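You operate a simulated robot arm through the tools that you are given. There is no shell and no other tool. Be economical: measure what you need, move in short steps, check, and stop when the job is done.

You are at the controls of a simulated two-armed robot. One attempt, no reset.

TASK
Put one of the samples from the shelf deck on the bench deck. Put the proof bundle on the steel table plate. Take the grey filter and put it on the bench deck. Fetch the pad gauge and set it on the wooden table plate. Open the reject drawer. The order is free. Set down upright: pad gauge.

It is judged by the outcome, as a careful person would: the job done as asked, and still so three seconds after it is handed in. It fails if anything else is knocked over, pushed out of place, dropped, spilled or broken.

THE ROBOT
Two 7-joint arms with fingered hands on one trunk, on a base that drives. Base frame: it is fixed to the floor where the robot stands at the start and does not move with it; the origin is under the middle of the robot, x ahead of it, y to its left, z up; the surface under the hand at the start is at about z = 0.9. Readings come in m, degrees, newtons and seconds.
The left shoulder is at the start at [0.046, 0.125, 1.151], the right one opposite. With the tool pointing down near the work surface each hand reaches from about 0.44 to 0.84 m from the robot's upright axis, wherever it stands, measured 20 degrees to its own side. Places, roughly: bench deck [-0.9, 1.4, 0.9]; grey filter (5x5x12 cm) [0.5, 0.5, 1]; pad gauge [-0.75, 1.25, 1]; proof bundle (13x10x6 cm) [3.3, 0, 0.4]; reject drawer [1.2, -1, 0.5]; sample [0.5, 0, 1]; steel table plate [2.4, 3.3, 0.8]; wooden table plate [1.2, 5, 0.8]. Payload 4 kg a hand.
The tool frame of a hand sits at the grasp point between the pads (the TCP): z along the fingers, y along the line on which they close. The tips reach 0.029 m beyond it. Largest opening 0.1 m; the body of the gripper starts 0.034 m behind the TCP. The gripper is a hand of 5 fingers: y runs from the thumb to the fingers, the wrist lies at [-0.015, -0.105, -0.177] in the tool frame.
Orientation is that of the tool frame in the base frame, as a unit quaternion [w, x, y, z]. With the fingers straight down and the wrist toward the robot, the tool's x, y and z point along [0, 1, 0], [1, 0, 0] and [0, 0, -1] of the base frame.

THE INTERFACE
- The arms move only by the tool step_arm. It takes "left_increments", "right_increments" or both (then of equal length, played together; a hand with none holds still); each is a list of rows, each a list of 6 numbers: the shift along the base's x, y, z in m, then the turn, a rotation vector about the base's x, y, z in rad. In form: [[tx, ty, tz, ax, ay, az], ...]. A call has 1 to 8 rows; each row is the pose to reach, as a shift and turn from the pose commanded when the call began. Rows are played at 5 a second. More than 0.05 m and 8.6 degrees between two rows, and nothing of the call is played. A pose out of reach is approached as far as the arm can. The call stops where the force on the tool passes 40 N (or 10 N more than at its start, if that is more) or the arm is blocked; 0.2 s more then pass. In this call time passes only in rows, and 0.2 s behind the last. The reply holds the time, the measured pose of the TCP, the force on the tool along the base axes, the opening and the grip force, in the units named above and with some noise, with the torque about the TCP (base axes, N m) and any sound that the robot's microphone picked up.
- Cameras (640 x 400 px; columns grow to the right, rows downward): "scene" is now at [0.1397, 0.0438, 1.2969]; the picture's right is [0.47, -0.88, 0.00], its down [-0.36, -0.19, -0.91] and it looks along [0.80, 0.43, -0.41] (base axes); focal length 271 px, centre (320, 200). "left" rides on the left gripper at [-0.066, -0.086, -0.121] in its tool frame; the picture's right is [-0.76, -0.31, 0.58], its down [0.59, -0.70, 0.40] and it looks along [0.28, 0.64, 0.71] (tool axes); focal length 247 px, centre (320, 200). "right" rides on the right gripper at [0.066, -0.086, -0.121] in its tool frame; the picture's right is [-0.76, 0.31, -0.58], its down [-0.59, -0.70, 0.40] and it looks along [-0.28, 0.64, 0.71] (tool axes); focal length 247 px, centre (320, 200). There is no depth. A picture from a camera that has moved, and an enlarged one, comes with that camera's place and axes in the base frame and with its lens.
- grab_frame(camera): a new picture of that camera. The clock stands still meanwhile.
- slide_trunk(by): slides the trunk up (or, below 0, down) by that many m; the arms and the scene camera ride with it, the base frame stays. It gives what a move gives, with no picture.
- base_move(legs): drives the robot by 1 to 6 legs, each [ahead, turn to the left] in m and degrees, along the robot's own axes; the way and the turn of a leg run together, so that a leg with both is an arc; at most 1.5 m and 180 degrees a leg. The arms and the cameras ride along, it lands a little off, and it stops where it bumps. It gives what a move gives.
- set_fingers(index, middle, ring, little, thumb_bend, thumb_turn, hand): sets how far each is bent, from 0 (flat) to 1 (curled in); at 0.3 the hand is open as for a grip, at 0.7 the pads meet at the TCP. One left out holds its place. A second passes; each finger stops where it meets its share of the squeeze, and holds until it gets a number again. It is the only way to open and close the hand. It gives what a move gives, with no picture; readings hold the bend of each and the force on index, middle, ring, little, thumb and palm. thumb_turn goes from beside the hand (0) to across from the fingers (1), as for a grip.
- pan_tilt(pan, tilt): turns the head with the scene camera to pan (to the left, within 80 degrees either way) and tilt (down, from -29 to 69), counted from straight ahead of the robot. It gives what a move gives.
- enlarge(camera, box): a new picture of the part [left, top, right, bottom] of that camera's present view, enlarged. The clock stands still meanwhile.
- close_job(): hands the job in; it is judged then, once.

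Go step by step. Nothing tells you exact positions but the pictures and the camera data: compare them with the known pose of the tool, close in by small moves and look again before you grip or let go. The budget is 165 turns and 118 pictures, counting those below and the enlarged ones. Unless the task says otherwise, let go and move clear before handing in.

The tools are called after "Emit:" as a command line: name --argument value ..., lists and objects as JSON in quotes. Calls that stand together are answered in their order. step_arm: Moves the arms, as the interface text tells. Its arguments: {"type":"object","properties":{"left_increments":{"type":"array","items":{"type":"array","items":{"type":"number"}}},"right_increments":{"type":"array","items":{"type":"array","items":{"type":"number"}}}},"required":[]} The other tools are called the same way: slide_trunk (by) slides the trunk up or down; set_fingers (index, middle, ring, little, thumb_bend, thumb_turn, hand) moves the fingers one by one; base_move (legs) drives the base; pan_tilt (pan, tilt) turns the head that bears the scene camera; grab_frame (camera) takes a picture; enlarge (camera, box) takes an enlarged picture of a part of a camera's view; close_job () hands the job in.

At the start:

```text
t: 0.0
left_eef_pos: [0.42, 0.4881, 1.1902]
left_orientation: [0.0, 0.707, 0.707, 0.0]
left_ft_force: [0.4, 0.4, 0.4]
left_ft_torque: [0.0, 0.0, -0.01]
left_opening: 0.0996
left_grasp_force: 0.1
left_shape: jaw
left_bend: [0.3, 0.3, 0.3, 0.3, 0.3, 0.98]
left_finger forces: [0.0, 0.0, 0.0, 0.0, 0.0, 0.0]
right_eef_pos: [0.4507, 0.0051, 1.1706]
right_orientation: [0.0, 0.707, 0.707, 0.0]
right_ft_force: [-0.1, 0.1, -0.5]
right_ft_torque: [0.02, 0.02, 0.01]
right_opening: 0.0997
right_grasp_force: 0.1
right_shape: jaw
right_bend: [0.3, 0.3, 0.3, 0.3, 0.3, 0.98]
right_finger forces: [0.1, 0.1, 0.0, 0.0, 0.0, 0.0]
trunk travel left (down, up): [-0.35, 0.397]
robot x, y, heading: [-0.0017, -0.0002, 0.1]
head pan, tilt: [28.3, 24.1]
```

scene: 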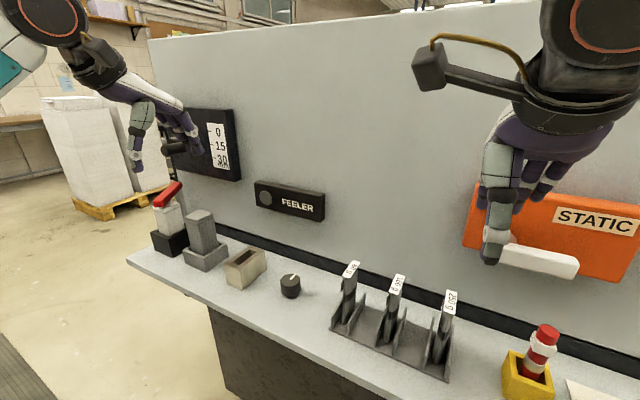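
right: 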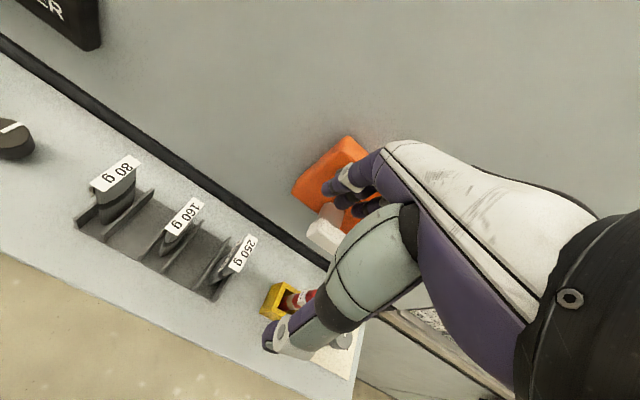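
left: 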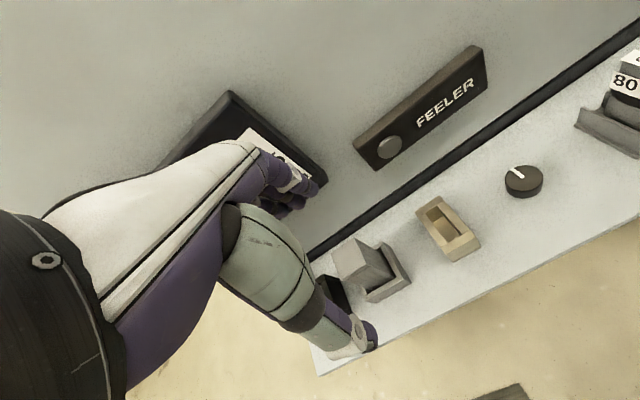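

I see the shelf deck with the grey filter in a socket on the left and a rack of labelled samples in front. First I'll look closer and to the left for the bench deck.

Emit:
enlarge --camera "scene" --box '[320, 240, 640, 400]'

Emit:
enlarge --camera "scene" --box '[120, 160, 320, 310]'

Emit:
pan_tilt --pan 80 --tilt 25

Emit:
grab_frame --camera "scene"

```text
2.00 times, centred on (480, 320) of scene
camera zoom: at [0.1397, 0.0438, 1.2969], right [0.47, -0.88, 0.0], down [-0.36, -0.19, -0.91], along [0.8, 0.43, -0.41], focal length 542 px, centre (0, -40)
```

zoom: 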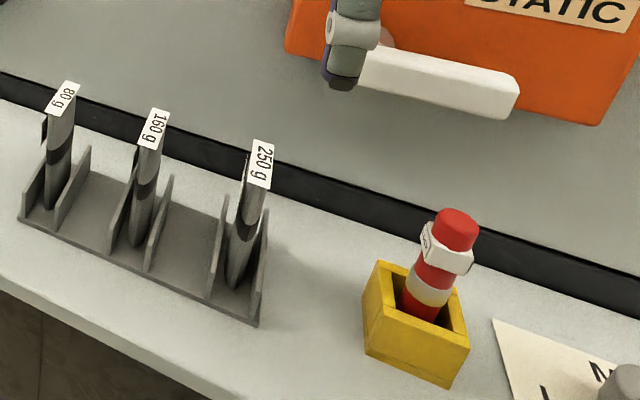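

```text
2.67 times, centred on (220, 235) of scene
camera zoom: at [0.1397, 0.0438, 1.2969], right [0.47, -0.88, 0.0], down [-0.36, -0.19, -0.91], along [0.8, 0.43, -0.41], focal length 722 px, centre (587, 107)
```

zoom: 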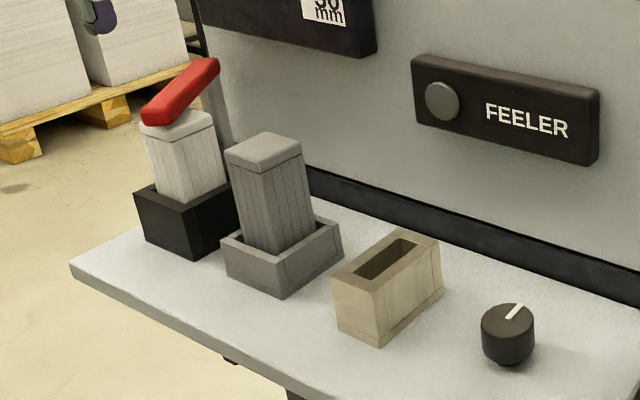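

```text
t: 1.2
left_eef_pos: [0.4195, 0.4875, 1.1917]
left_orientation: [0.001, 0.707, 0.707, 0.0]
left_ft_force: [-0.3, -0.5, 0.4]
left_ft_torque: [-0.01, 0.02, 0.01]
left_opening: 0.0996
left_grasp_force: 0.0
left_shape: jaw
left_bend: [0.3, 0.3, 0.3, 0.3, 0.3, 0.98]
left_finger forces: [0.0, 0.0, 0.0, 0.0, 0.0, 0.1]
right_eef_pos: [0.4515, 0.0041, 1.1722]
right_orientation: [0.0, 0.707, 0.707, 0.001]
right_ft_force: [-1.0, 0.2, 0.5]
right_ft_torque: [-0.01, 0.0, -0.01]
right_opening: 0.0999
right_grasp_force: 0.0
right_shape: jaw
right_bend: [0.3, 0.3, 0.3, 0.3, 0.3, 0.98]
right_finger forces: [0.1, 0.0, 0.0, 0.0, 0.0, 0.1]
trunk travel left (down, up): [-0.35, 0.397]
robot x, y, heading: [0.0024, -0.0007, 0.1]
head pan, tilt: [80.0, 25.0]
```

```text
112 pictures are left
camera scene: at [0.0744, 0.0907, 1.2954], right [0.98, -0.17, 0.0], down [-0.07, -0.42, -0.91], along [0.16, 0.89, -0.42], focal length 271 px, centre (320, 200)
```

scene: 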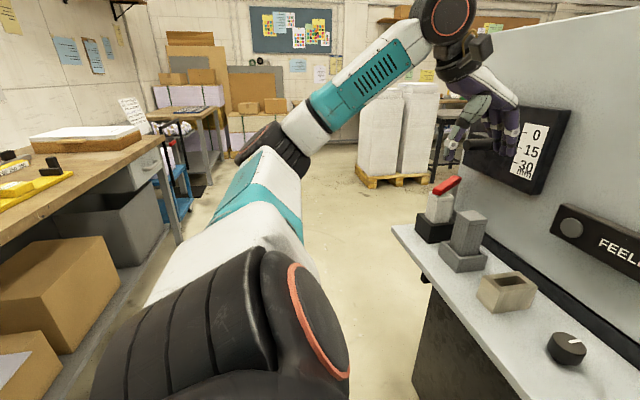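

The bench lies behind-left with yellow trays on it. I'll take enlarged views for triangulating the filter.

Emit:
enlarge --camera "scene" --box '[380, 160, 540, 310]'

Emit:
enlarge --camera "left" --box '[280, 180, 500, 380]'

Emit:
enlarge --camera "right" --box '[60, 140, 380, 360]'

```text
2.67 times, centred on (460, 235) of scene
camera zoom: at [0.0744, 0.0907, 1.2954], right [0.98, -0.17, 0.0], down [-0.07, -0.42, -0.91], along [0.16, 0.89, -0.42], focal length 722 px, centre (-53, 107)
```

zoom: 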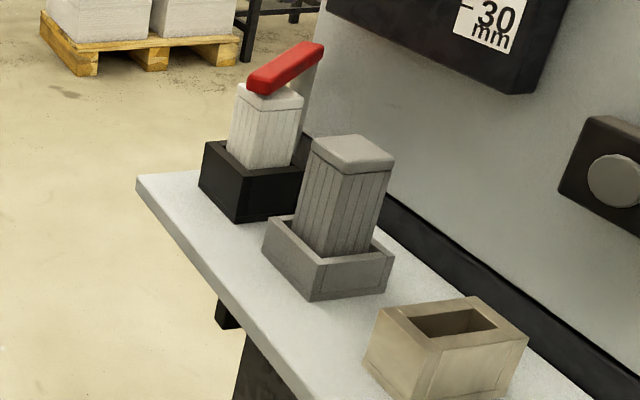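

```text
2.00 times, centred on (390, 280) of left
camera zoom: at [0.3339, 0.4206, 1.3107], right [-0.31, -0.76, -0.58], down [-0.7, 0.59, -0.4], along [0.64, 0.28, -0.71], focal length 494 px, centre (180, 40)
```

zoom: 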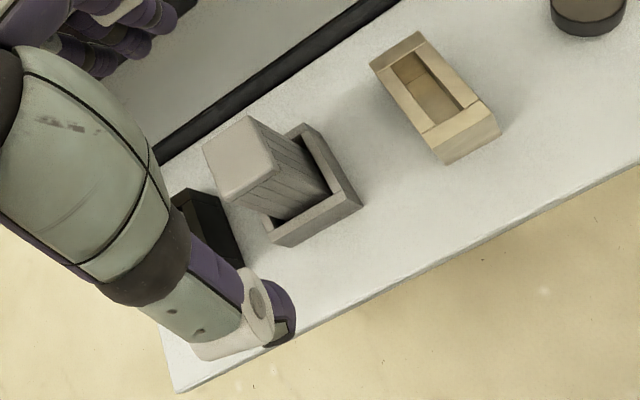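

```text
1.82 times, centred on (220, 250) of right
camera zoom: at [0.365, 0.0709, 1.2906], right [0.31, -0.76, 0.58], down [-0.7, -0.59, -0.4], along [0.64, -0.28, -0.71], focal length 449 px, centre (502, 109)
```

zoom: 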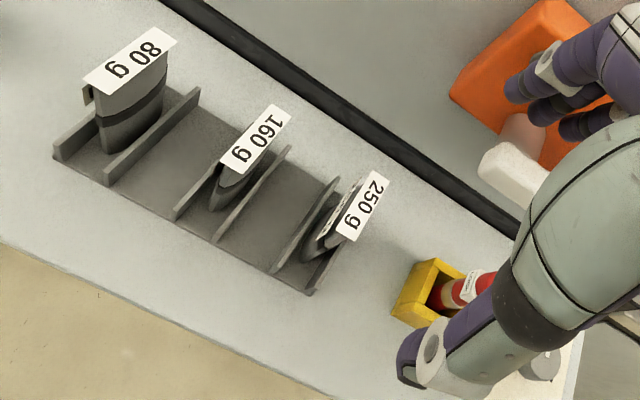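

The filter's top is at about [0.48, 0.532, 1.02], aligned with the axes. The samples stand at y ≈ 0.164, 0.094 and 0.021, x ≈ 0.47. I'll move the left hand above the filter and look.

Emit:
step_arm --left_increments '[[0.03, 0.022, 0, 0, 0, 0], [0.055, 0.044, 0, 0, 0, 0], [0.056, 0.044, -0.04, 0, 0, 0], [0.056, 0.044, -0.08, 0, 0, 0]]'

Emit:
pan_tilt --pan 60 --tilt 30

Emit:
grab_frame --camera "scene"

Emit:
grab_frame --camera "left"

```text
t: 2.2
left_eef_pos: [0.4781, 0.5281, 1.1106]
left_orientation: [-0.001, 0.709, 0.706, -0.002]
left_ft_force: [-0.8, -13.4, -6.2]
left_ft_torque: [0.33, 0.1, -0.38]
left_opening: 0.0998
left_grasp_force: 0.0
left_shape: jaw
left_bend: [0.3, 0.3, 0.3, 0.3, 0.3, 0.98]
left_finger forces: [0.0, 0.1, 0.0, 13.2, 0.0, 0.0]
right_eef_pos: [0.451, 0.0034, 1.1712]
right_orientation: [-0.001, 0.707, 0.707, 0.0]
right_ft_force: [-0.1, 0.3, 0.0]
right_ft_torque: [-0.01, 0.0, 0.01]
right_opening: 0.0998
right_grasp_force: 0.0
right_shape: jaw
right_bend: [0.3, 0.3, 0.3, 0.3, 0.3, 0.98]
right_finger forces: [0.1, 0.1, 0.0, 0.0, 0.1, 0.0]
trunk travel left (down, up): [-0.35, 0.397]
robot x, y, heading: [0.003, -0.0024, 0.2]
head pan, tilt: [80.0, 25.0]
```

```text
t: 3.0
left_eef_pos: [0.4785, 0.5305, 1.113]
left_orientation: [0.0, 0.707, 0.707, -0.001]
left_ft_force: [0.9, -12.7, -6.6]
left_ft_torque: [0.1, 0.28, -0.47]
left_opening: 0.0996
left_grasp_force: 0.0
left_shape: jaw
left_bend: [0.3, 0.3, 0.3, 0.31, 0.3, 0.98]
left_finger forces: [0.0, 0.0, 0.0, 12.4, 0.0, 0.0]
right_eef_pos: [0.4523, 0.0031, 1.1711]
right_orientation: [-0.001, 0.708, 0.707, 0.0]
right_ft_force: [-0.2, -0.3, -0.3]
right_ft_torque: [-0.01, -0.01, 0.0]
right_opening: 0.0999
right_grasp_force: 0.0
right_shape: jaw
right_bend: [0.3, 0.3, 0.3, 0.3, 0.3, 0.98]
right_finger forces: [0.0, 0.1, 0.0, 0.0, 0.0, 0.1]
trunk travel left (down, up): [-0.35, 0.397]
robot x, y, heading: [0.0001, -0.0004, -0.2]
head pan, tilt: [60.0, 30.0]
```

```text
108 pictures are left
camera scene: at [0.1041, 0.077, 1.2874], right [0.87, -0.5, 0.0], down [-0.25, -0.43, -0.87], along [0.43, 0.75, -0.5], focal length 271 px, centre (320, 200)
```

scene: 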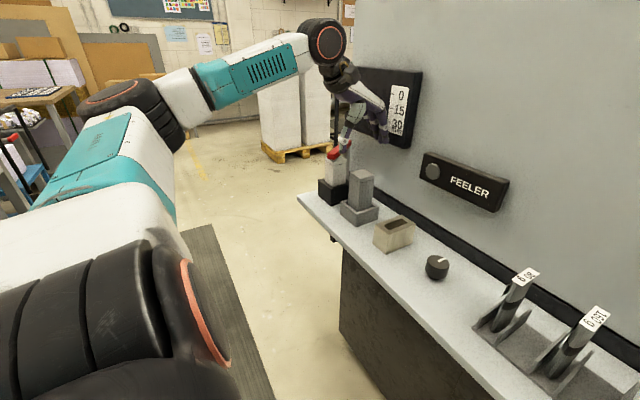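

```text
107 pictures are left
camera left: at [0.3928, 0.4639, 1.2325], right [-0.31, -0.76, -0.58], down [-0.7, 0.59, -0.4], along [0.64, 0.28, -0.71], focal length 247 px, centre (320, 200)
```

left: 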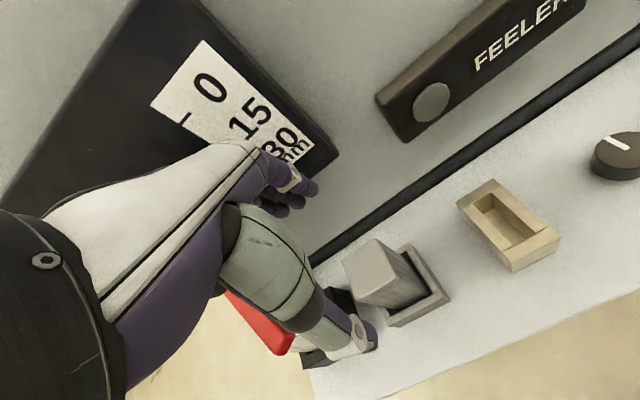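

The little finger reports about 13 N of side contact, so something there is touching it. I'll back off upward at once and look closer.

Emit:
step_arm --left_increments '[[0, -0.02, 0.02, 0, 0, 0], [0, -0.04, 0.05, 0, 0, 0], [-0.04, -0.04, 0.08, 0, 0, 0]]'

Emit:
enlarge --camera "scene" --box '[280, 20, 480, 240]'

```text
t: 3.8
left_eef_pos: [0.4365, 0.4926, 1.1937]
left_orientation: [0.001, 0.707, 0.707, 0.0]
left_ft_force: [-0.2, 0.0, 0.5]
left_ft_torque: [0.0, 0.0, 0.02]
left_opening: 0.1
left_grasp_force: 0.0
left_shape: jaw
left_bend: [0.3, 0.3, 0.3, 0.3, 0.3, 0.98]
left_finger forces: [0.0, 0.0, 0.0, 0.1, 0.1, 0.0]
right_eef_pos: [0.4506, 0.0059, 1.1718]
right_orientation: [0.0, 0.707, 0.707, 0.001]
right_ft_force: [-0.1, -0.6, 0.0]
right_ft_torque: [0.02, -0.02, 0.0]
right_opening: 0.0998
right_grasp_force: 0.0
right_shape: jaw
right_bend: [0.3, 0.3, 0.3, 0.3, 0.3, 0.98]
right_finger forces: [0.1, 0.0, 0.1, 0.0, 0.0, 0.0]
trunk travel left (down, up): [-0.35, 0.397]
robot x, y, heading: [0.0054, 0.005, 0.1]
head pan, tilt: [60.0, 30.0]
```

```text
1.82 times, centred on (380, 130) of scene
camera zoom: at [0.1026, 0.0789, 1.2875], right [0.87, -0.5, 0.0], down [-0.25, -0.43, -0.87], along [0.43, 0.75, -0.5], focal length 492 px, centre (211, 327)
```

zoom: 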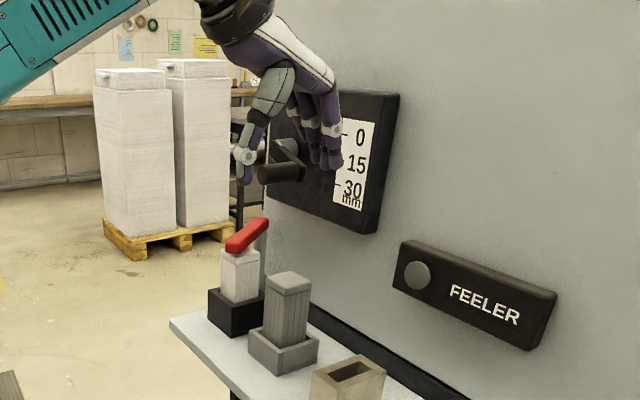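

A lever with a knob sticks out of the gauge, and the little finger brushed it. I'll compare with the starting view to see whether it moved.

Emit:
pan_tilt --pan 28.3 --tilt 24.1

Emit:
step_arm --left_increments '[[-0.0165, -0.0045, -0.0035, 0, 0, 0]]'

Emit:
grab_frame --camera "scene"

Emit:
enlarge --camera "scene" --box '[120, 80, 260, 200]'

```text
t: 4.8
left_eef_pos: [0.4382, 0.4926, 1.1916]
left_orientation: [0.0, 0.708, 0.707, 0.0]
left_ft_force: [-0.2, -0.3, 0.3]
left_ft_torque: [-0.01, 0.01, 0.01]
left_opening: 0.1002
left_grasp_force: 0.0
left_shape: jaw
left_bend: [0.3, 0.3, 0.3, 0.3, 0.3, 0.98]
left_finger forces: [0.0, 0.0, 0.0, 0.0, 0.0, 0.1]
right_eef_pos: [0.4514, 0.0049, 1.1714]
right_orientation: [0.0, 0.707, 0.707, 0.0]
right_ft_force: [0.7, 0.0, -0.7]
right_ft_torque: [0.0, 0.03, -0.01]
right_opening: 0.0998
right_grasp_force: 0.1
right_shape: jaw
right_bend: [0.3, 0.3, 0.3, 0.3, 0.3, 0.98]
right_finger forces: [0.1, 0.1, 0.0, 0.1, 0.1, 0.1]
trunk travel left (down, up): [-0.35, 0.397]
robot x, y, heading: [-0.0026, 0.0014, -0.4]
head pan, tilt: [28.3, 24.1]
```

```text
t: 5.2
left_eef_pos: [0.4219, 0.4889, 1.1878]
left_orientation: [0.0, 0.707, 0.707, -0.001]
left_ft_force: [-0.3, -0.4, -0.4]
left_ft_torque: [-0.02, 0.03, 0.01]
left_opening: 0.0998
left_grasp_force: 0.0
left_shape: jaw
left_bend: [0.3, 0.3, 0.3, 0.3, 0.3, 0.98]
left_finger forces: [0.1, 0.0, 0.1, 0.1, 0.0, 0.1]
right_eef_pos: [0.4518, 0.0066, 1.1714]
right_orientation: [-0.001, 0.707, 0.707, 0.0]
right_ft_force: [0.4, 0.2, -0.5]
right_ft_torque: [-0.01, 0.05, -0.01]
right_opening: 0.0999
right_grasp_force: 0.0
right_shape: jaw
right_bend: [0.3, 0.3, 0.3, 0.3, 0.3, 0.98]
right_finger forces: [0.0, 0.1, 0.0, 0.1, 0.1, 0.0]
trunk travel left (down, up): [-0.35, 0.397]
robot x, y, heading: [-0.0032, 0.0027, 0.1]
head pan, tilt: [28.3, 24.1]
```

```text
105 pictures are left
camera scene: at [0.1409, 0.0447, 1.2965], right [0.47, -0.88, 0.0], down [-0.36, -0.19, -0.91], along [0.8, 0.43, -0.41], focal length 271 px, centre (320, 200)
```

scene: 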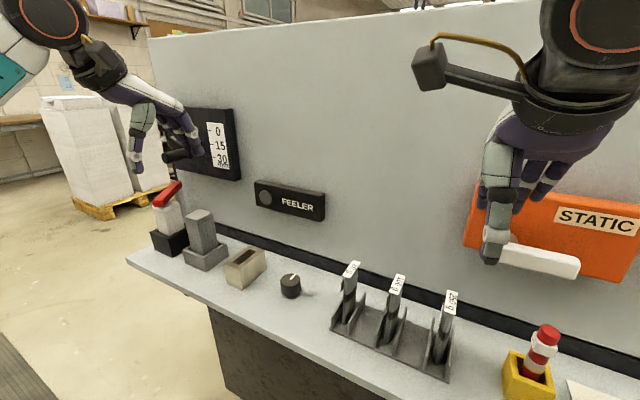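

```text
3.33 times, centred on (190, 140) of scene
camera zoom: at [0.1409, 0.0447, 1.2965], right [0.47, -0.88, 0.0], down [-0.36, -0.19, -0.91], along [0.8, 0.43, -0.41], focal length 902 px, centre (753, 400)
```

zoom: 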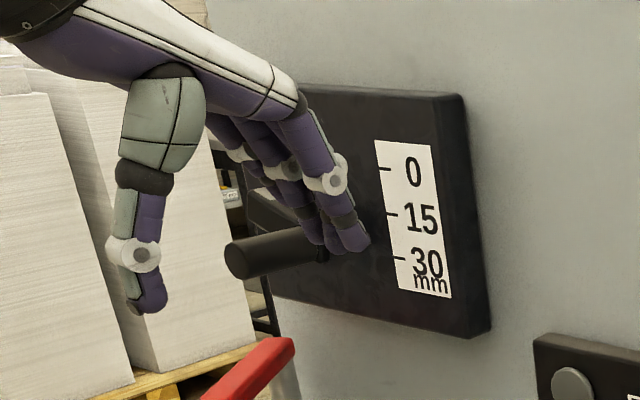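

It's unclear whether the lever shifted. I'll pull the left hand aside to see the whole gauge unobstructed before trying again.

Emit:
step_arm --left_increments '[[-0.03, 0.0, 0.03, 0, 0, 0], [-0.06, 0.03, 0.06, 0, 0, 0], [-0.1, 0.05, 0.08, 0, 0, 0], [-0.12, 0.09, 0.1, 0, 0, 0], [-0.12, 0.13, 0.12, 0, 0, 0]]'

Emit:
enlarge --camera "scene" --box '[120, 80, 260, 240]'

Emit:
grab_frame --camera "left"

```text
refused: row 2 steps farther than a row can; nothing moved
```

```text
2.50 times, centred on (190, 160) of scene
camera zoom: at [0.1409, 0.0447, 1.2965], right [0.47, -0.88, 0.0], down [-0.36, -0.19, -0.91], along [0.8, 0.43, -0.41], focal length 677 px, centre (645, 300)
```

zoom: 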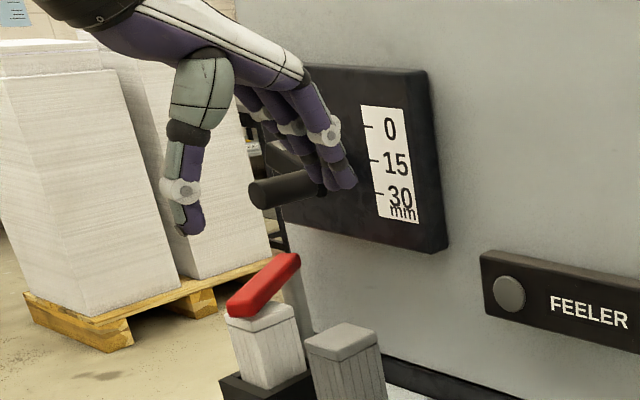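

```text
102 pictures are left
camera left: at [0.3355, 0.4221, 1.3074], right [-0.31, -0.76, -0.58], down [-0.7, 0.59, -0.4], along [0.64, 0.28, -0.71], focal length 247 px, centre (320, 200)
```

left: 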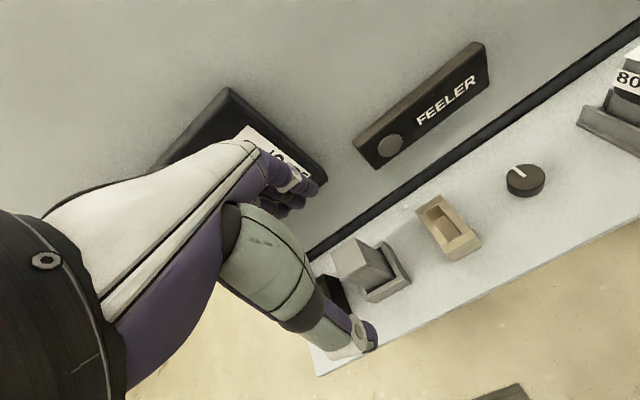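

Emit:
step_arm --left_increments '[[-0.03, 0.0, 0.03, 0, 0, 0], [-0.06, 0.01, 0.05, 0, 0, 0], [-0.09, 0.02, 0.08, 0, 0, 0], [-0.1, 0.05, 0.11, 0, 0, 0], [-0.1, 0.08, 0.14, 0, 0, 0], [-0.1, 0.11, 0.17, 0, 0, 0]]'

Emit:
pan_tilt --pan 45 --tilt 24.1

Emit:
grab_frame --camera "scene"

Emit:
enlarge --camera "scene" --box '[220, 80, 380, 240]'

Emit:
grab_frame --camera "left"

```text
t: 6.6
left_eef_pos: [0.3197, 0.5989, 1.3579]
left_orientation: [0.0, 0.708, 0.706, 0.0]
left_ft_force: [-1.1, -0.1, -0.2]
left_ft_torque: [0.01, 0.0, -0.02]
left_opening: 0.1
left_grasp_force: 0.0
left_shape: jaw
left_bend: [0.3, 0.3, 0.3, 0.3, 0.3, 0.98]
left_finger forces: [0.0, 0.0, 0.0, 0.0, 0.1, 0.1]
right_eef_pos: [0.4516, 0.0057, 1.1718]
right_orientation: [-0.001, 0.707, 0.707, 0.001]
right_ft_force: [0.4, -0.6, 0.2]
right_ft_torque: [0.01, 0.02, 0.02]
right_opening: 0.0999
right_grasp_force: 0.1
right_shape: jaw
right_bend: [0.3, 0.3, 0.3, 0.3, 0.3, 0.98]
right_finger forces: [0.1, 0.0, 0.0, 0.0, 0.0, 0.0]
trunk travel left (down, up): [-0.35, 0.397]
robot x, y, heading: [0.0002, -0.0013, -0.1]
head pan, tilt: [28.3, 24.1]
```

```text
t: 7.4
left_eef_pos: [0.32, 0.5979, 1.3579]
left_orientation: [0.001, 0.707, 0.707, 0.0]
left_ft_force: [-0.1, -0.7, 0.1]
left_ft_torque: [-0.05, -0.01, 0.05]
left_opening: 0.0998
left_grasp_force: 0.1
left_shape: jaw
left_bend: [0.3, 0.3, 0.3, 0.3, 0.3, 0.98]
left_finger forces: [0.0, 0.0, 0.0, 0.1, 0.0, 0.0]
right_eef_pos: [0.451, 0.0043, 1.1709]
right_orientation: [0.0, 0.707, 0.707, 0.0]
right_ft_force: [-0.2, 0.0, 0.4]
right_ft_torque: [0.01, 0.01, 0.0]
right_opening: 0.0999
right_grasp_force: 0.1
right_shape: jaw
right_bend: [0.3, 0.3, 0.3, 0.3, 0.3, 0.98]
right_finger forces: [0.1, 0.0, 0.0, 0.0, 0.0, 0.0]
trunk travel left (down, up): [-0.35, 0.397]
robot x, y, heading: [-0.001, 0.0045, -0.1]
head pan, tilt: [45.0, 24.1]
```

```text
101 pictures are left
camera scene: at [0.1237, 0.0653, 1.2968], right [0.71, -0.71, 0.0], down [-0.29, -0.29, -0.91], along [0.65, 0.65, -0.41], focal length 271 px, centre (320, 200)
```

scene: 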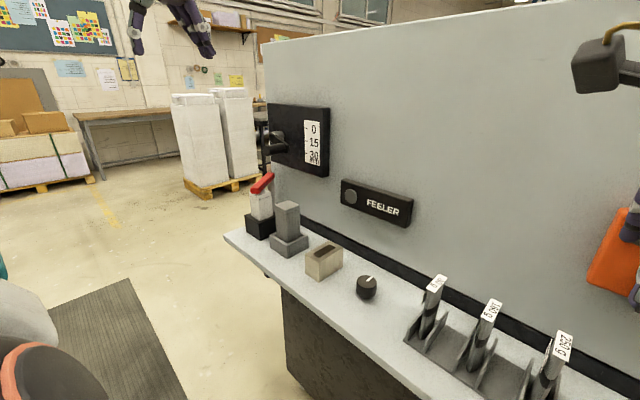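

```text
2.50 times, centred on (300, 160) of scene
camera zoom: at [0.1237, 0.0653, 1.2968], right [0.71, -0.71, 0.0], down [-0.29, -0.29, -0.91], along [0.65, 0.65, -0.41], focal length 677 px, centre (370, 300)
```

zoom: 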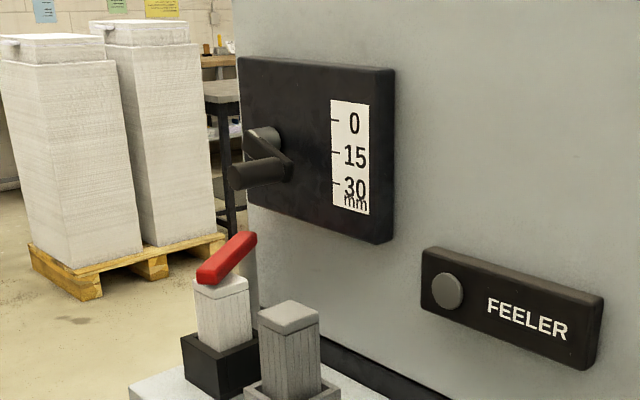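

```text
99 pictures are left
camera left: at [0.2332, 0.532, 1.478], right [-0.31, -0.76, -0.58], down [-0.7, 0.59, -0.4], along [0.64, 0.28, -0.71], focal length 247 px, centre (320, 200)
```

left: 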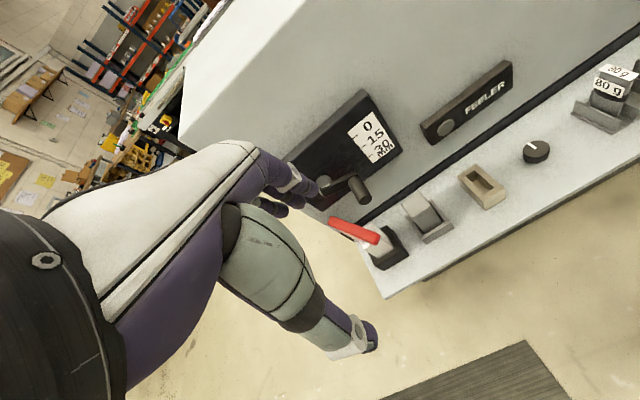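

It is a crank; its handle sits at about y 0.60, z 1.14, x 0.48–0.54, just above and left of the filter. I'll come in lower from the robot's side with the hand shifted right, so the little finger clears the handle.

Emit:
step_arm --left_increments '[[0.0, -0.04, -0.025, 0, 0, 0], [0.01, -0.075, -0.055, 0, 0, 0], [0.02, -0.087, -0.1, 0, 0, 0], [0.03, -0.087, -0.148, 0, 0, 0], [0.04, -0.087, -0.195, 0, 0, 0], [0.05, -0.087, -0.242, 0, 0, 0], [0.06, -0.087, -0.287, 0, 0, 0]]'

Emit:
grab_frame --camera "left"

Emit:
enlarge --camera "scene" --box '[200, 80, 360, 280]'

```text
t: 9.0
left_eef_pos: [0.3759, 0.5134, 1.0704]
left_orientation: [0.0, 0.707, 0.707, 0.0]
left_ft_force: [0.7, -0.2, 0.1]
left_ft_torque: [0.02, 0.0, 0.01]
left_opening: 0.1001
left_grasp_force: 0.0
left_shape: jaw
left_bend: [0.3, 0.3, 0.3, 0.3, 0.3, 0.98]
left_finger forces: [0.0, 0.0, 0.1, 0.0, 0.0, 0.0]
right_eef_pos: [0.4515, 0.0038, 1.1705]
right_orientation: [0.0, 0.707, 0.707, 0.0]
right_ft_force: [-0.6, -0.3, -1.3]
right_ft_torque: [-0.01, 0.0, -0.02]
right_opening: 0.0998
right_grasp_force: 0.0
right_shape: jaw
right_bend: [0.3, 0.3, 0.3, 0.3, 0.3, 0.98]
right_finger forces: [0.0, 0.0, 0.0, 0.1, 0.1, 0.0]
trunk travel left (down, up): [-0.35, 0.397]
robot x, y, heading: [-0.0001, -0.0024, 0.1]
head pan, tilt: [45.0, 24.1]
```

```text
98 pictures are left
camera left: at [0.2894, 0.4464, 1.1903], right [-0.31, -0.76, -0.58], down [-0.7, 0.59, -0.4], along [0.64, 0.28, -0.71], focal length 247 px, centre (320, 200)
```

left: 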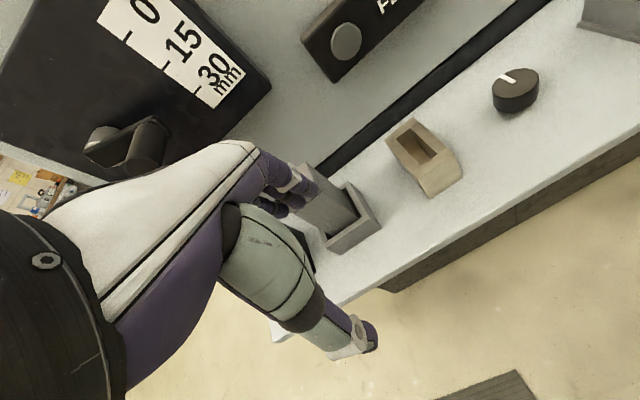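

```text
2.00 times, centred on (280, 180) of scene
camera zoom: at [0.124, 0.0656, 1.2968], right [0.71, -0.71, 0.0], down [-0.29, -0.29, -0.91], along [0.65, 0.65, -0.41], focal length 542 px, centre (400, 240)
```

zoom: 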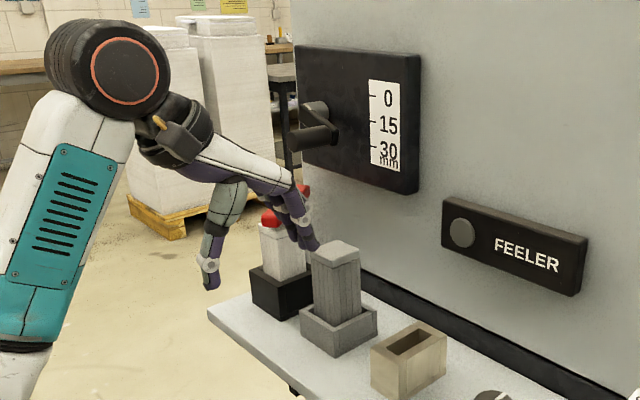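

Emit:
step_arm --left_increments '[[0.0, 0, 0.008, 0, 0, 0], [0.025, 0, 0.008, 0, 0, 0], [0.05, 0.0, 0.008, 0, 0, 0]]'

Emit:
grab_frame --camera "left"

Emit:
enlarge --camera "scene" --box '[200, 80, 360, 280]'

```text
t: 9.8
left_eef_pos: [0.429, 0.5105, 1.0775]
left_orientation: [0.0, 0.707, 0.707, 0.0]
left_ft_force: [0.3, 0.5, 0.7]
left_ft_torque: [0.01, 0.02, -0.02]
left_opening: 0.0997
left_grasp_force: 0.1
left_shape: jaw
left_bend: [0.3, 0.3, 0.3, 0.3, 0.3, 0.98]
left_finger forces: [0.1, 0.0, 0.0, 0.1, 0.0, 0.0]
right_eef_pos: [0.451, 0.005, 1.1724]
right_orientation: [0.0, 0.707, 0.707, -0.001]
right_ft_force: [0.3, -0.6, -0.1]
right_ft_torque: [-0.02, 0.04, -0.03]
right_opening: 0.0998
right_grasp_force: 0.0
right_shape: jaw
right_bend: [0.3, 0.3, 0.3, 0.3, 0.3, 0.98]
right_finger forces: [0.0, 0.1, 0.0, 0.1, 0.0, 0.0]
trunk travel left (down, up): [-0.35, 0.397]
robot x, y, heading: [-0.0003, -0.0054, -0.3]
head pan, tilt: [45.0, 24.1]
```

```text
96 pictures are left
camera left: at [0.3419, 0.4443, 1.1975], right [-0.31, -0.76, -0.58], down [-0.7, 0.59, -0.4], along [0.64, 0.28, -0.71], focal length 247 px, centre (320, 200)
```

left: 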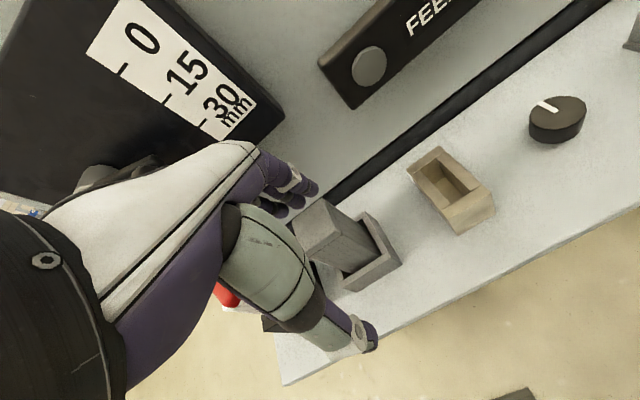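

```text
2.00 times, centred on (280, 180) of scene
camera zoom: at [0.1239, 0.0653, 1.2968], right [0.71, -0.71, 0.0], down [-0.29, -0.29, -0.91], along [0.65, 0.65, -0.41], focal length 542 px, centre (400, 240)
```

zoom: 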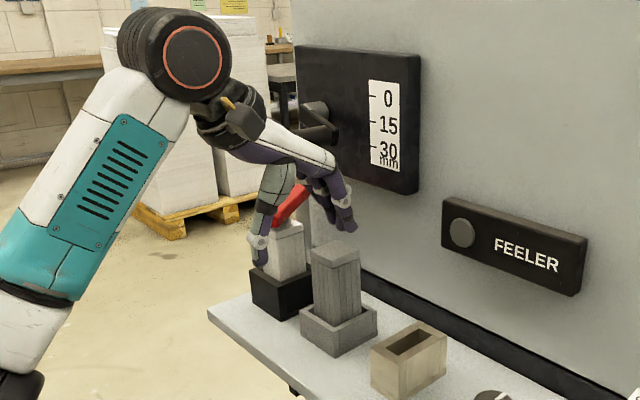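

Emit:
step_arm --left_increments '[[0.025, 0.004, 0, 0, 0, 0], [0.048, 0.006, -0.005, 0, 0, 0], [0.048, 0.006, -0.035, 0, 0, 0]]'

Emit:
grab_frame --camera "left"

Emit:
enlarge --camera "scene" --box '[200, 80, 360, 280]'

```text
t: 10.6
left_eef_pos: [0.4784, 0.5165, 1.0417]
left_orientation: [0.0, 0.707, 0.708, 0.0]
left_ft_force: [0.8, 0.2, -0.3]
left_ft_torque: [0.0, 0.02, 0.01]
left_opening: 0.0999
left_grasp_force: 0.1
left_shape: jaw
left_bend: [0.3, 0.3, 0.3, 0.3, 0.3, 0.98]
left_finger forces: [0.0, 0.1, 0.2, 0.1, 0.1, 0.0]
right_eef_pos: [0.4519, 0.0056, 1.1721]
right_orientation: [0.0, 0.707, 0.707, 0.001]
right_ft_force: [-0.8, 0.3, -0.6]
right_ft_torque: [-0.02, -0.04, -0.01]
right_opening: 0.0998
right_grasp_force: 0.0
right_shape: jaw
right_bend: [0.3, 0.3, 0.3, 0.3, 0.3, 0.98]
right_finger forces: [0.1, 0.1, 0.0, 0.0, 0.0, 0.1]
trunk travel left (down, up): [-0.35, 0.397]
robot x, y, heading: [-0.0027, 0.0026, 0.1]
head pan, tilt: [45.0, 24.1]
```

```text
94 pictures are left
camera left: at [0.3916, 0.45, 1.1621], right [-0.31, -0.76, -0.58], down [-0.7, 0.59, -0.4], along [0.64, 0.28, -0.71], focal length 247 px, centre (320, 200)
```

left: 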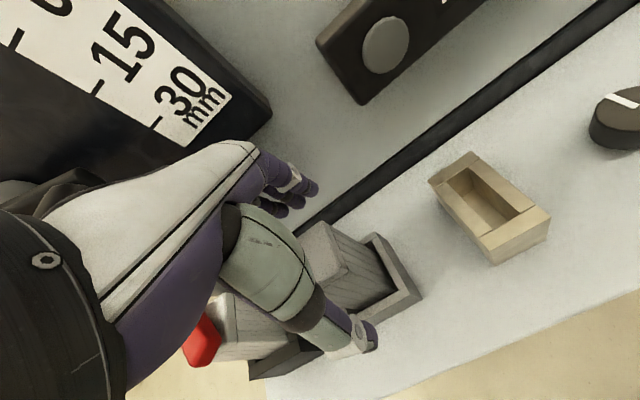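

```text
2.00 times, centred on (280, 180) of scene
camera zoom: at [0.1237, 0.0657, 1.2968], right [0.71, -0.71, 0.0], down [-0.29, -0.29, -0.91], along [0.65, 0.65, -0.41], focal length 542 px, centre (400, 240)
```

zoom: 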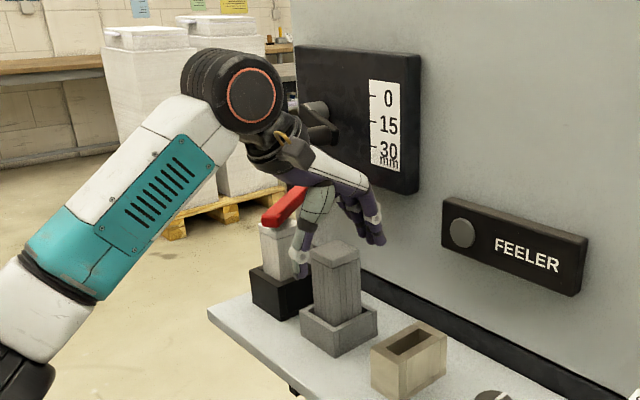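

The hand is centred over the filter with no contact. I'll descend to grip height.

Emit:
step_arm --left_increments '[[0, 0.002, -0.025, 0, 0, 0], [0, 0.003, -0.047, 0, 0, 0]]'

Emit:
set_fingers --hand "left" --index 0.7 --middle 0.7 --ring 0.7 --little 0.4 --thumb_bend 0.7

Emit:
grab_frame --camera "left"

Emit:
enlarge --camera "scene" --box '[200, 80, 360, 280]'

```text
t: 11.2
left_eef_pos: [0.4777, 0.5185, 0.9957]
left_orientation: [0.001, 0.707, 0.707, 0.0]
left_ft_force: [0.1, -0.5, -0.5]
left_ft_torque: [-0.06, 0.0, -0.04]
left_opening: 0.0997
left_grasp_force: 0.1
left_shape: jaw
left_bend: [0.3, 0.3, 0.3, 0.3, 0.3, 0.98]
left_finger forces: [0.0, 0.0, 0.0, 0.1, 0.0, 0.0]
right_eef_pos: [0.4515, 0.0056, 1.1707]
right_orientation: [0.0, 0.707, 0.707, 0.0]
right_ft_force: [0.5, 0.7, -0.1]
right_ft_torque: [-0.04, -0.02, 0.0]
right_opening: 0.0997
right_grasp_force: 0.0
right_shape: jaw
right_bend: [0.3, 0.3, 0.3, 0.3, 0.3, 0.98]
right_finger forces: [0.0, 0.0, 0.0, 0.0, 0.0, 0.0]
trunk travel left (down, up): [-0.35, 0.397]
robot x, y, heading: [-0.0003, -0.0024, 0.1]
head pan, tilt: [45.0, 24.1]
```

```text
t: 12.2
left_eef_pos: [0.4798, 0.5198, 0.9963]
left_orientation: [-0.001, 0.707, 0.707, 0.0]
left_ft_force: [9.3, 1.4, 2.4]
left_ft_torque: [-0.02, -0.51, -0.29]
left_opening: 0.039
left_grasp_force: 19.5
left_shape: fingers
left_bend: [0.58, 0.6, 0.6, 0.4, 0.58, 0.97]
left_finger forces: [8.2, 8.1, 7.8, 0.1, 14.8, 0.1]
right_eef_pos: [0.4524, 0.0048, 1.1717]
right_orientation: [-0.001, 0.707, 0.707, 0.0]
right_ft_force: [-0.6, 0.2, 0.0]
right_ft_torque: [0.0, 0.0, 0.01]
right_opening: 0.0999
right_grasp_force: 0.1
right_shape: jaw
right_bend: [0.3, 0.3, 0.3, 0.3, 0.3, 0.98]
right_finger forces: [0.1, 0.0, 0.0, 0.0, 0.0, 0.0]
trunk travel left (down, up): [-0.35, 0.397]
robot x, y, heading: [-0.0015, -0.0028, 0.1]
head pan, tilt: [45.0, 24.1]
```

```text
92 pictures are left
camera left: at [0.3924, 0.4522, 1.116], right [-0.31, -0.76, -0.58], down [-0.7, 0.59, -0.4], along [0.64, 0.28, -0.71], focal length 247 px, centre (320, 200)
```

left: 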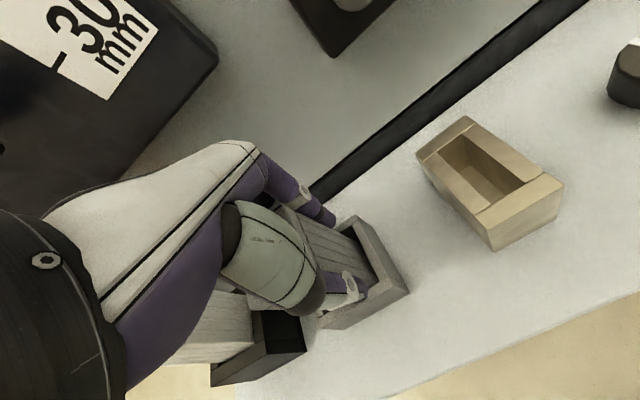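

```text
2.00 times, centred on (280, 180) of scene
camera zoom: at [0.1246, 0.0651, 1.2968], right [0.71, -0.71, 0.0], down [-0.29, -0.29, -0.91], along [0.65, 0.65, -0.41], focal length 542 px, centre (400, 240)
```

zoom: 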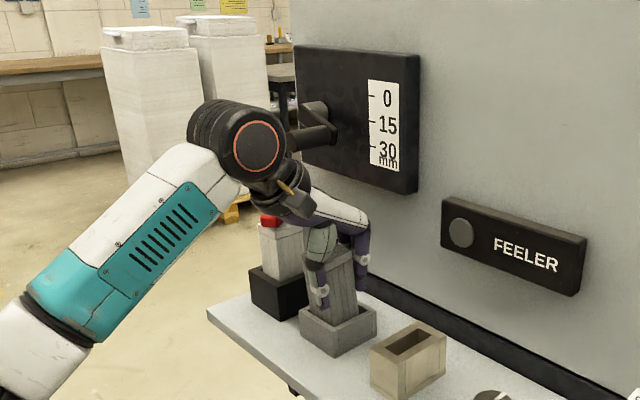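

Gripped at 19 N. I'll lift out of the socket, then back away from the panel before going higher.

Emit:
step_arm --left_increments '[[0, 0, 0.02, 0, 0, 0], [0, 0, 0.04, 0, 0, 0], [-0.005, 0, 0.06, 0, 0, 0], [-0.04, 0, 0.07, 0, 0, 0], [-0.08, 0, 0.085, 0, 0, 0], [-0.11, 0, 0.115, 0, 0, 0], [-0.12, 0, 0.15, 0, 0, 0]]'

Emit:
enlarge --camera "scene" --box '[160, 60, 400, 300]'

```text
t: 13.8
left_eef_pos: [0.356, 0.5182, 1.147]
left_orientation: [-0.002, 0.707, 0.707, -0.001]
left_ft_force: [0.2, -0.5, -0.4]
left_ft_torque: [-0.01, 0.0, -0.02]
left_opening: 0.0391
left_grasp_force: 15.2
left_shape: fingers
left_bend: [0.59, 0.62, 0.63, 0.4, 0.59, 0.94]
left_finger forces: [6.2, 4.7, 4.0, 0.1, 16.3, 0.0]
right_eef_pos: [0.4511, 0.0043, 1.1713]
right_orientation: [0.001, 0.707, 0.707, 0.0]
right_ft_force: [-0.1, 0.4, 0.5]
right_ft_torque: [-0.01, 0.04, 0.02]
right_opening: 0.1
right_grasp_force: 0.1
right_shape: jaw
right_bend: [0.3, 0.3, 0.3, 0.3, 0.3, 0.98]
right_finger forces: [0.1, 0.0, 0.1, 0.0, 0.0, 0.0]
trunk travel left (down, up): [-0.35, 0.397]
robot x, y, heading: [-0.0033, 0.0041, 0.1]
head pan, tilt: [45.0, 24.1]
```

```text
1.67 times, centred on (280, 180) of scene
camera zoom: at [0.1235, 0.065, 1.2969], right [0.71, -0.71, 0.0], down [-0.29, -0.29, -0.91], along [0.65, 0.65, -0.41], focal length 451 px, centre (387, 233)
```

zoom: 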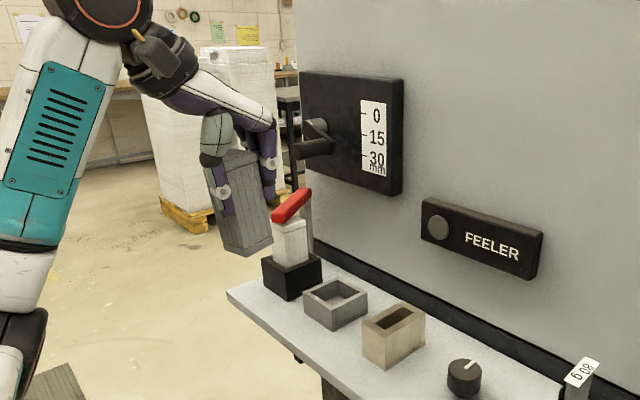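

The filter is out, tilted a little in the hand. Next I'll turn the right hand 90° to straddle the 80 g sample, and half-close it.

Emit:
step_arm --right_increments '[[0, 0.01, 0.01, 0, 0, 0.14], [0, 0.02, 0.02, 0, 0, 0.28], [0, 0.03, 0.03, 0, 0, 0.42], [0, 0.04, 0.03, 0, 0, 0.56], [0, 0.05, 0.03, 0, 0, 0.7], [0, 0.06, 0.03, 0, 0, 0.84], [0, 0.07, 0.03, 0, 0, 0.98], [0, 0.08, 0.03, 0, 0, 1.12]]'

Emit:
step_arm --right_increments '[[0.005, 0.02, 0, 0, 0, 0.11], [0.01, 0.04, 0, 0, 0, 0.22], [0.015, 0.06, 0, 0, 0, 0.33], [0.02, 0.075, 0, 0, 0, 0.451]]'

Emit:
set_fingers --hand "right" --index 0.45 --middle 0.45 --ring 0.45 --little 0.45 --thumb_bend 0.45

Emit:
pan_tilt --pan 20 --tilt 35

Emit:
grab_frame --camera "scene"

Emit:
grab_frame --camera "right"

```text
t: 15.6
left_eef_pos: [0.356, 0.5184, 1.1467]
left_orientation: [-0.001, 0.707, 0.707, 0.0]
left_ft_force: [-0.2, 0.5, -1.1]
left_ft_torque: [-0.02, -0.06, 0.0]
left_opening: 0.0387
left_grasp_force: 14.8
left_shape: fingers
left_bend: [0.59, 0.62, 0.63, 0.4, 0.59, 0.94]
left_finger forces: [6.2, 4.7, 3.9, 0.0, 16.2, 0.0]
right_eef_pos: [0.4512, 0.0851, 1.2034]
right_orientation: [-0.001, 0.222, 0.975, -0.001]
right_ft_force: [0.2, -0.4, 0.2]
right_ft_torque: [0.01, 0.01, -0.01]
right_opening: 0.0999
right_grasp_force: 0.0
right_shape: jaw
right_bend: [0.3, 0.3, 0.3, 0.3, 0.3, 0.98]
right_finger forces: [0.0, 0.0, 0.1, 0.0, 0.0, 0.1]
trunk travel left (down, up): [-0.35, 0.397]
robot x, y, heading: [-0.0014, -0.0003, -0.2]
head pan, tilt: [45.0, 24.1]
```

```text
t: 16.6
left_eef_pos: [0.3556, 0.5179, 1.1464]
left_orientation: [0.001, 0.708, 0.706, 0.0]
left_ft_force: [0.3, 0.3, -1.1]
left_ft_torque: [-0.01, -0.04, 0.01]
left_opening: 0.0385
left_grasp_force: 15.1
left_shape: fingers
left_bend: [0.59, 0.62, 0.63, 0.4, 0.59, 0.94]
left_finger forces: [6.3, 4.7, 4.0, 0.1, 16.1, 0.1]
right_eef_pos: [0.4586, 0.1151, 1.202]
right_orientation: [0.0, 0.143, 0.99, 0.0]
right_ft_force: [-0.2, -0.2, 0.3]
right_ft_torque: [0.04, 0.04, 0.03]
right_opening: 0.0997
right_grasp_force: 0.0
right_shape: jaw
right_bend: [0.3, 0.3, 0.3, 0.3, 0.3, 0.98]
right_finger forces: [0.0, 0.0, 0.1, 0.1, 0.0, 0.0]
right hand out of reach, approached as far as the arm can: row 2, 3, 4
trunk travel left (down, up): [-0.35, 0.397]
robot x, y, heading: [0.0025, -0.0008, -0.1]
head pan, tilt: [45.0, 24.1]
```

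```text
t: 17.6
left_eef_pos: [0.3567, 0.5197, 1.1474]
left_orientation: [-0.001, 0.707, 0.707, 0.0]
left_ft_force: [-0.2, -0.1, -1.0]
left_ft_torque: [0.0, 0.01, 0.0]
left_opening: 0.0387
left_grasp_force: 15.3
left_shape: fingers
left_bend: [0.59, 0.62, 0.63, 0.4, 0.59, 0.94]
left_finger forces: [6.2, 4.7, 3.9, 0.0, 16.1, 0.0]
right_eef_pos: [0.4579, 0.1145, 1.2023]
right_orientation: [-0.001, 0.143, 0.99, 0.0]
right_ft_force: [0.3, -0.8, -0.5]
right_ft_torque: [0.01, 0.01, -0.01]
right_opening: 0.0633
right_grasp_force: 0.0
right_shape: fingers
right_bend: [0.45, 0.45, 0.45, 0.45, 0.45, 0.98]
right_finger forces: [0.1, 0.0, 0.1, 0.1, 0.0, 0.1]
trunk travel left (down, up): [-0.35, 0.397]
robot x, y, heading: [0.0023, 0.0003, 0.3]
head pan, tilt: [45.0, 24.1]
```

```text
t: 18.5
left_eef_pos: [0.3554, 0.5182, 1.1468]
left_orientation: [0.0, 0.707, 0.707, 0.001]
left_ft_force: [0.1, 1.0, -1.0]
left_ft_torque: [0.0, -0.03, -0.01]
left_opening: 0.0388
left_grasp_force: 15.0
left_shape: fingers
left_bend: [0.59, 0.62, 0.63, 0.4, 0.59, 0.94]
left_finger forces: [6.3, 4.7, 3.9, 0.1, 16.1, 0.0]
right_eef_pos: [0.4591, 0.1136, 1.2014]
right_orientation: [0.0, 0.143, 0.99, 0.0]
right_ft_force: [0.3, 0.8, 1.3]
right_ft_torque: [0.02, 0.01, -0.01]
right_opening: 0.0629
right_grasp_force: 0.0
right_shape: fingers
right_bend: [0.45, 0.45, 0.45, 0.45, 0.45, 0.98]
right_finger forces: [0.1, 0.1, 0.0, 0.0, 0.0, 0.1]
trunk travel left (down, up): [-0.35, 0.397]
robot x, y, heading: [0.0013, -0.0004, 0.0]
head pan, tilt: [20.0, 35.0]
```

```text
89 pictures are left
camera scene: at [0.1412, 0.0303, 1.2796], right [0.34, -0.94, 0.0], down [-0.54, -0.2, -0.82], along [0.77, 0.28, -0.57], focal length 271 px, centre (320, 200)
```

scene: 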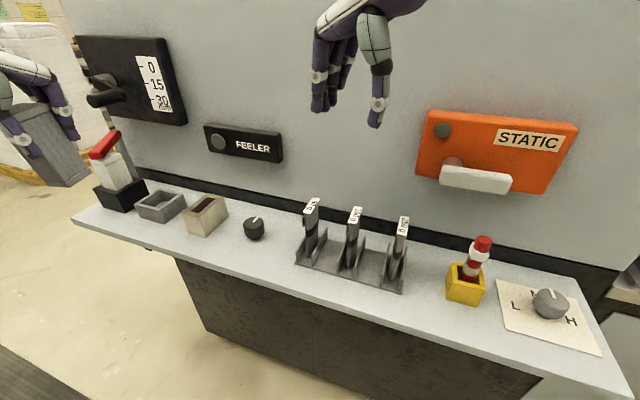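

```text
88 pictures are left
camera right: at [0.371, 0.0512, 1.3211], right [0.81, 0.08, 0.58], down [0.37, -0.84, -0.4], along [0.45, 0.54, -0.71], focal length 247 px, centre (320, 200)
```

right: 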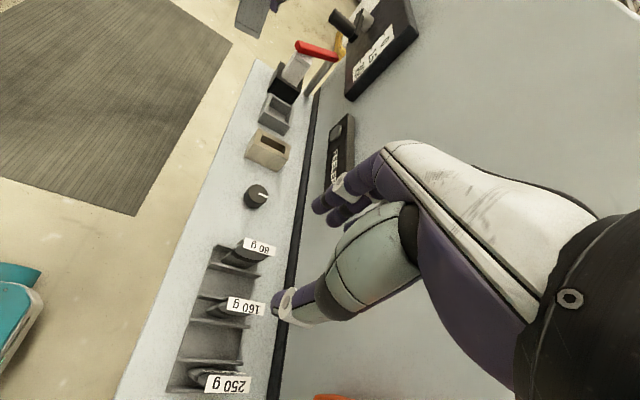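

The right arm runs out of reach at that angle, so I'll turn the base 20° left.

Emit:
base_move --legs '[[0, 20]]'

Emit:
pan_tilt --pan 0 --tilt 35

Emit:
grab_frame --camera "scene"

```text
t: 20.0
left_eef_pos: [0.159, 0.6094, 1.1461]
left_orientation: [-0.001, 0.574, 0.819, 0.0]
left_ft_force: [-0.9, -0.5, -3.0]
left_ft_torque: [0.0, -0.02, 0.0]
left_opening: 0.0387
left_grasp_force: 15.7
left_shape: fingers
left_bend: [0.59, 0.62, 0.63, 0.4, 0.59, 0.94]
left_finger forces: [6.1, 4.8, 3.9, 0.0, 16.0, 0.0]
right_eef_pos: [0.3929, 0.2643, 1.2019]
right_orientation: [-0.001, -0.031, 1.0, 0.0]
right_ft_force: [-0.2, -0.3, 0.5]
right_ft_torque: [-0.02, -0.01, 0.02]
right_opening: 0.0625
right_grasp_force: 0.0
right_shape: fingers
right_bend: [0.45, 0.45, 0.45, 0.45, 0.45, 0.98]
right_finger forces: [0.1, 0.0, 0.0, 0.0, 0.0, 0.0]
trunk travel left (down, up): [-0.35, 0.397]
robot x, y, heading: [0.0018, 0.003, 19.9]
head pan, tilt: [20.0, 35.0]
```

```text
t: 20.8
left_eef_pos: [0.1591, 0.6095, 1.1467]
left_orientation: [-0.001, 0.575, 0.818, 0.001]
left_ft_force: [-0.5, -0.3, -0.3]
left_ft_torque: [-0.02, -0.02, 0.0]
left_opening: 0.0386
left_grasp_force: 15.3
left_shape: fingers
left_bend: [0.59, 0.62, 0.63, 0.4, 0.59, 0.94]
left_finger forces: [6.1, 4.8, 3.8, 0.0, 16.0, 0.0]
right_eef_pos: [0.3925, 0.264, 1.202]
right_orientation: [0.0, -0.031, 1.0, 0.0]
right_ft_force: [-1.3, -0.6, -0.1]
right_ft_torque: [-0.02, 0.0, -0.01]
right_opening: 0.0631
right_grasp_force: 0.1
right_shape: fingers
right_bend: [0.45, 0.45, 0.45, 0.45, 0.45, 0.98]
right_finger forces: [0.1, 0.0, 0.1, 0.0, 0.0, 0.0]
trunk travel left (down, up): [-0.35, 0.397]
robot x, y, heading: [0.0006, 0.0035, 20.0]
head pan, tilt: [0.0, 35.0]
```

```text
87 pictures are left
camera scene: at [0.1377, 0.0499, 1.2796], right [0.34, -0.94, 0.0], down [-0.54, -0.2, -0.82], along [0.77, 0.28, -0.57], focal length 271 px, centre (320, 200)
```

scene: 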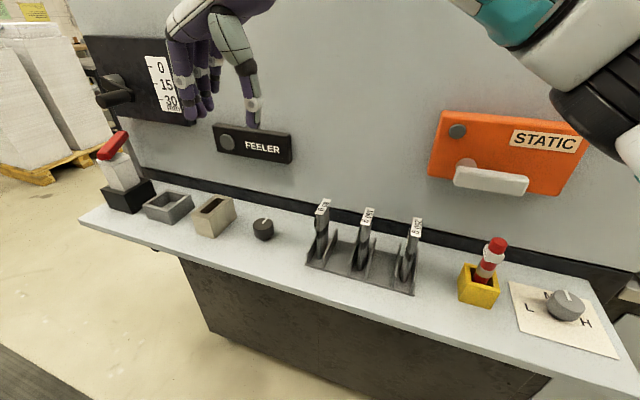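

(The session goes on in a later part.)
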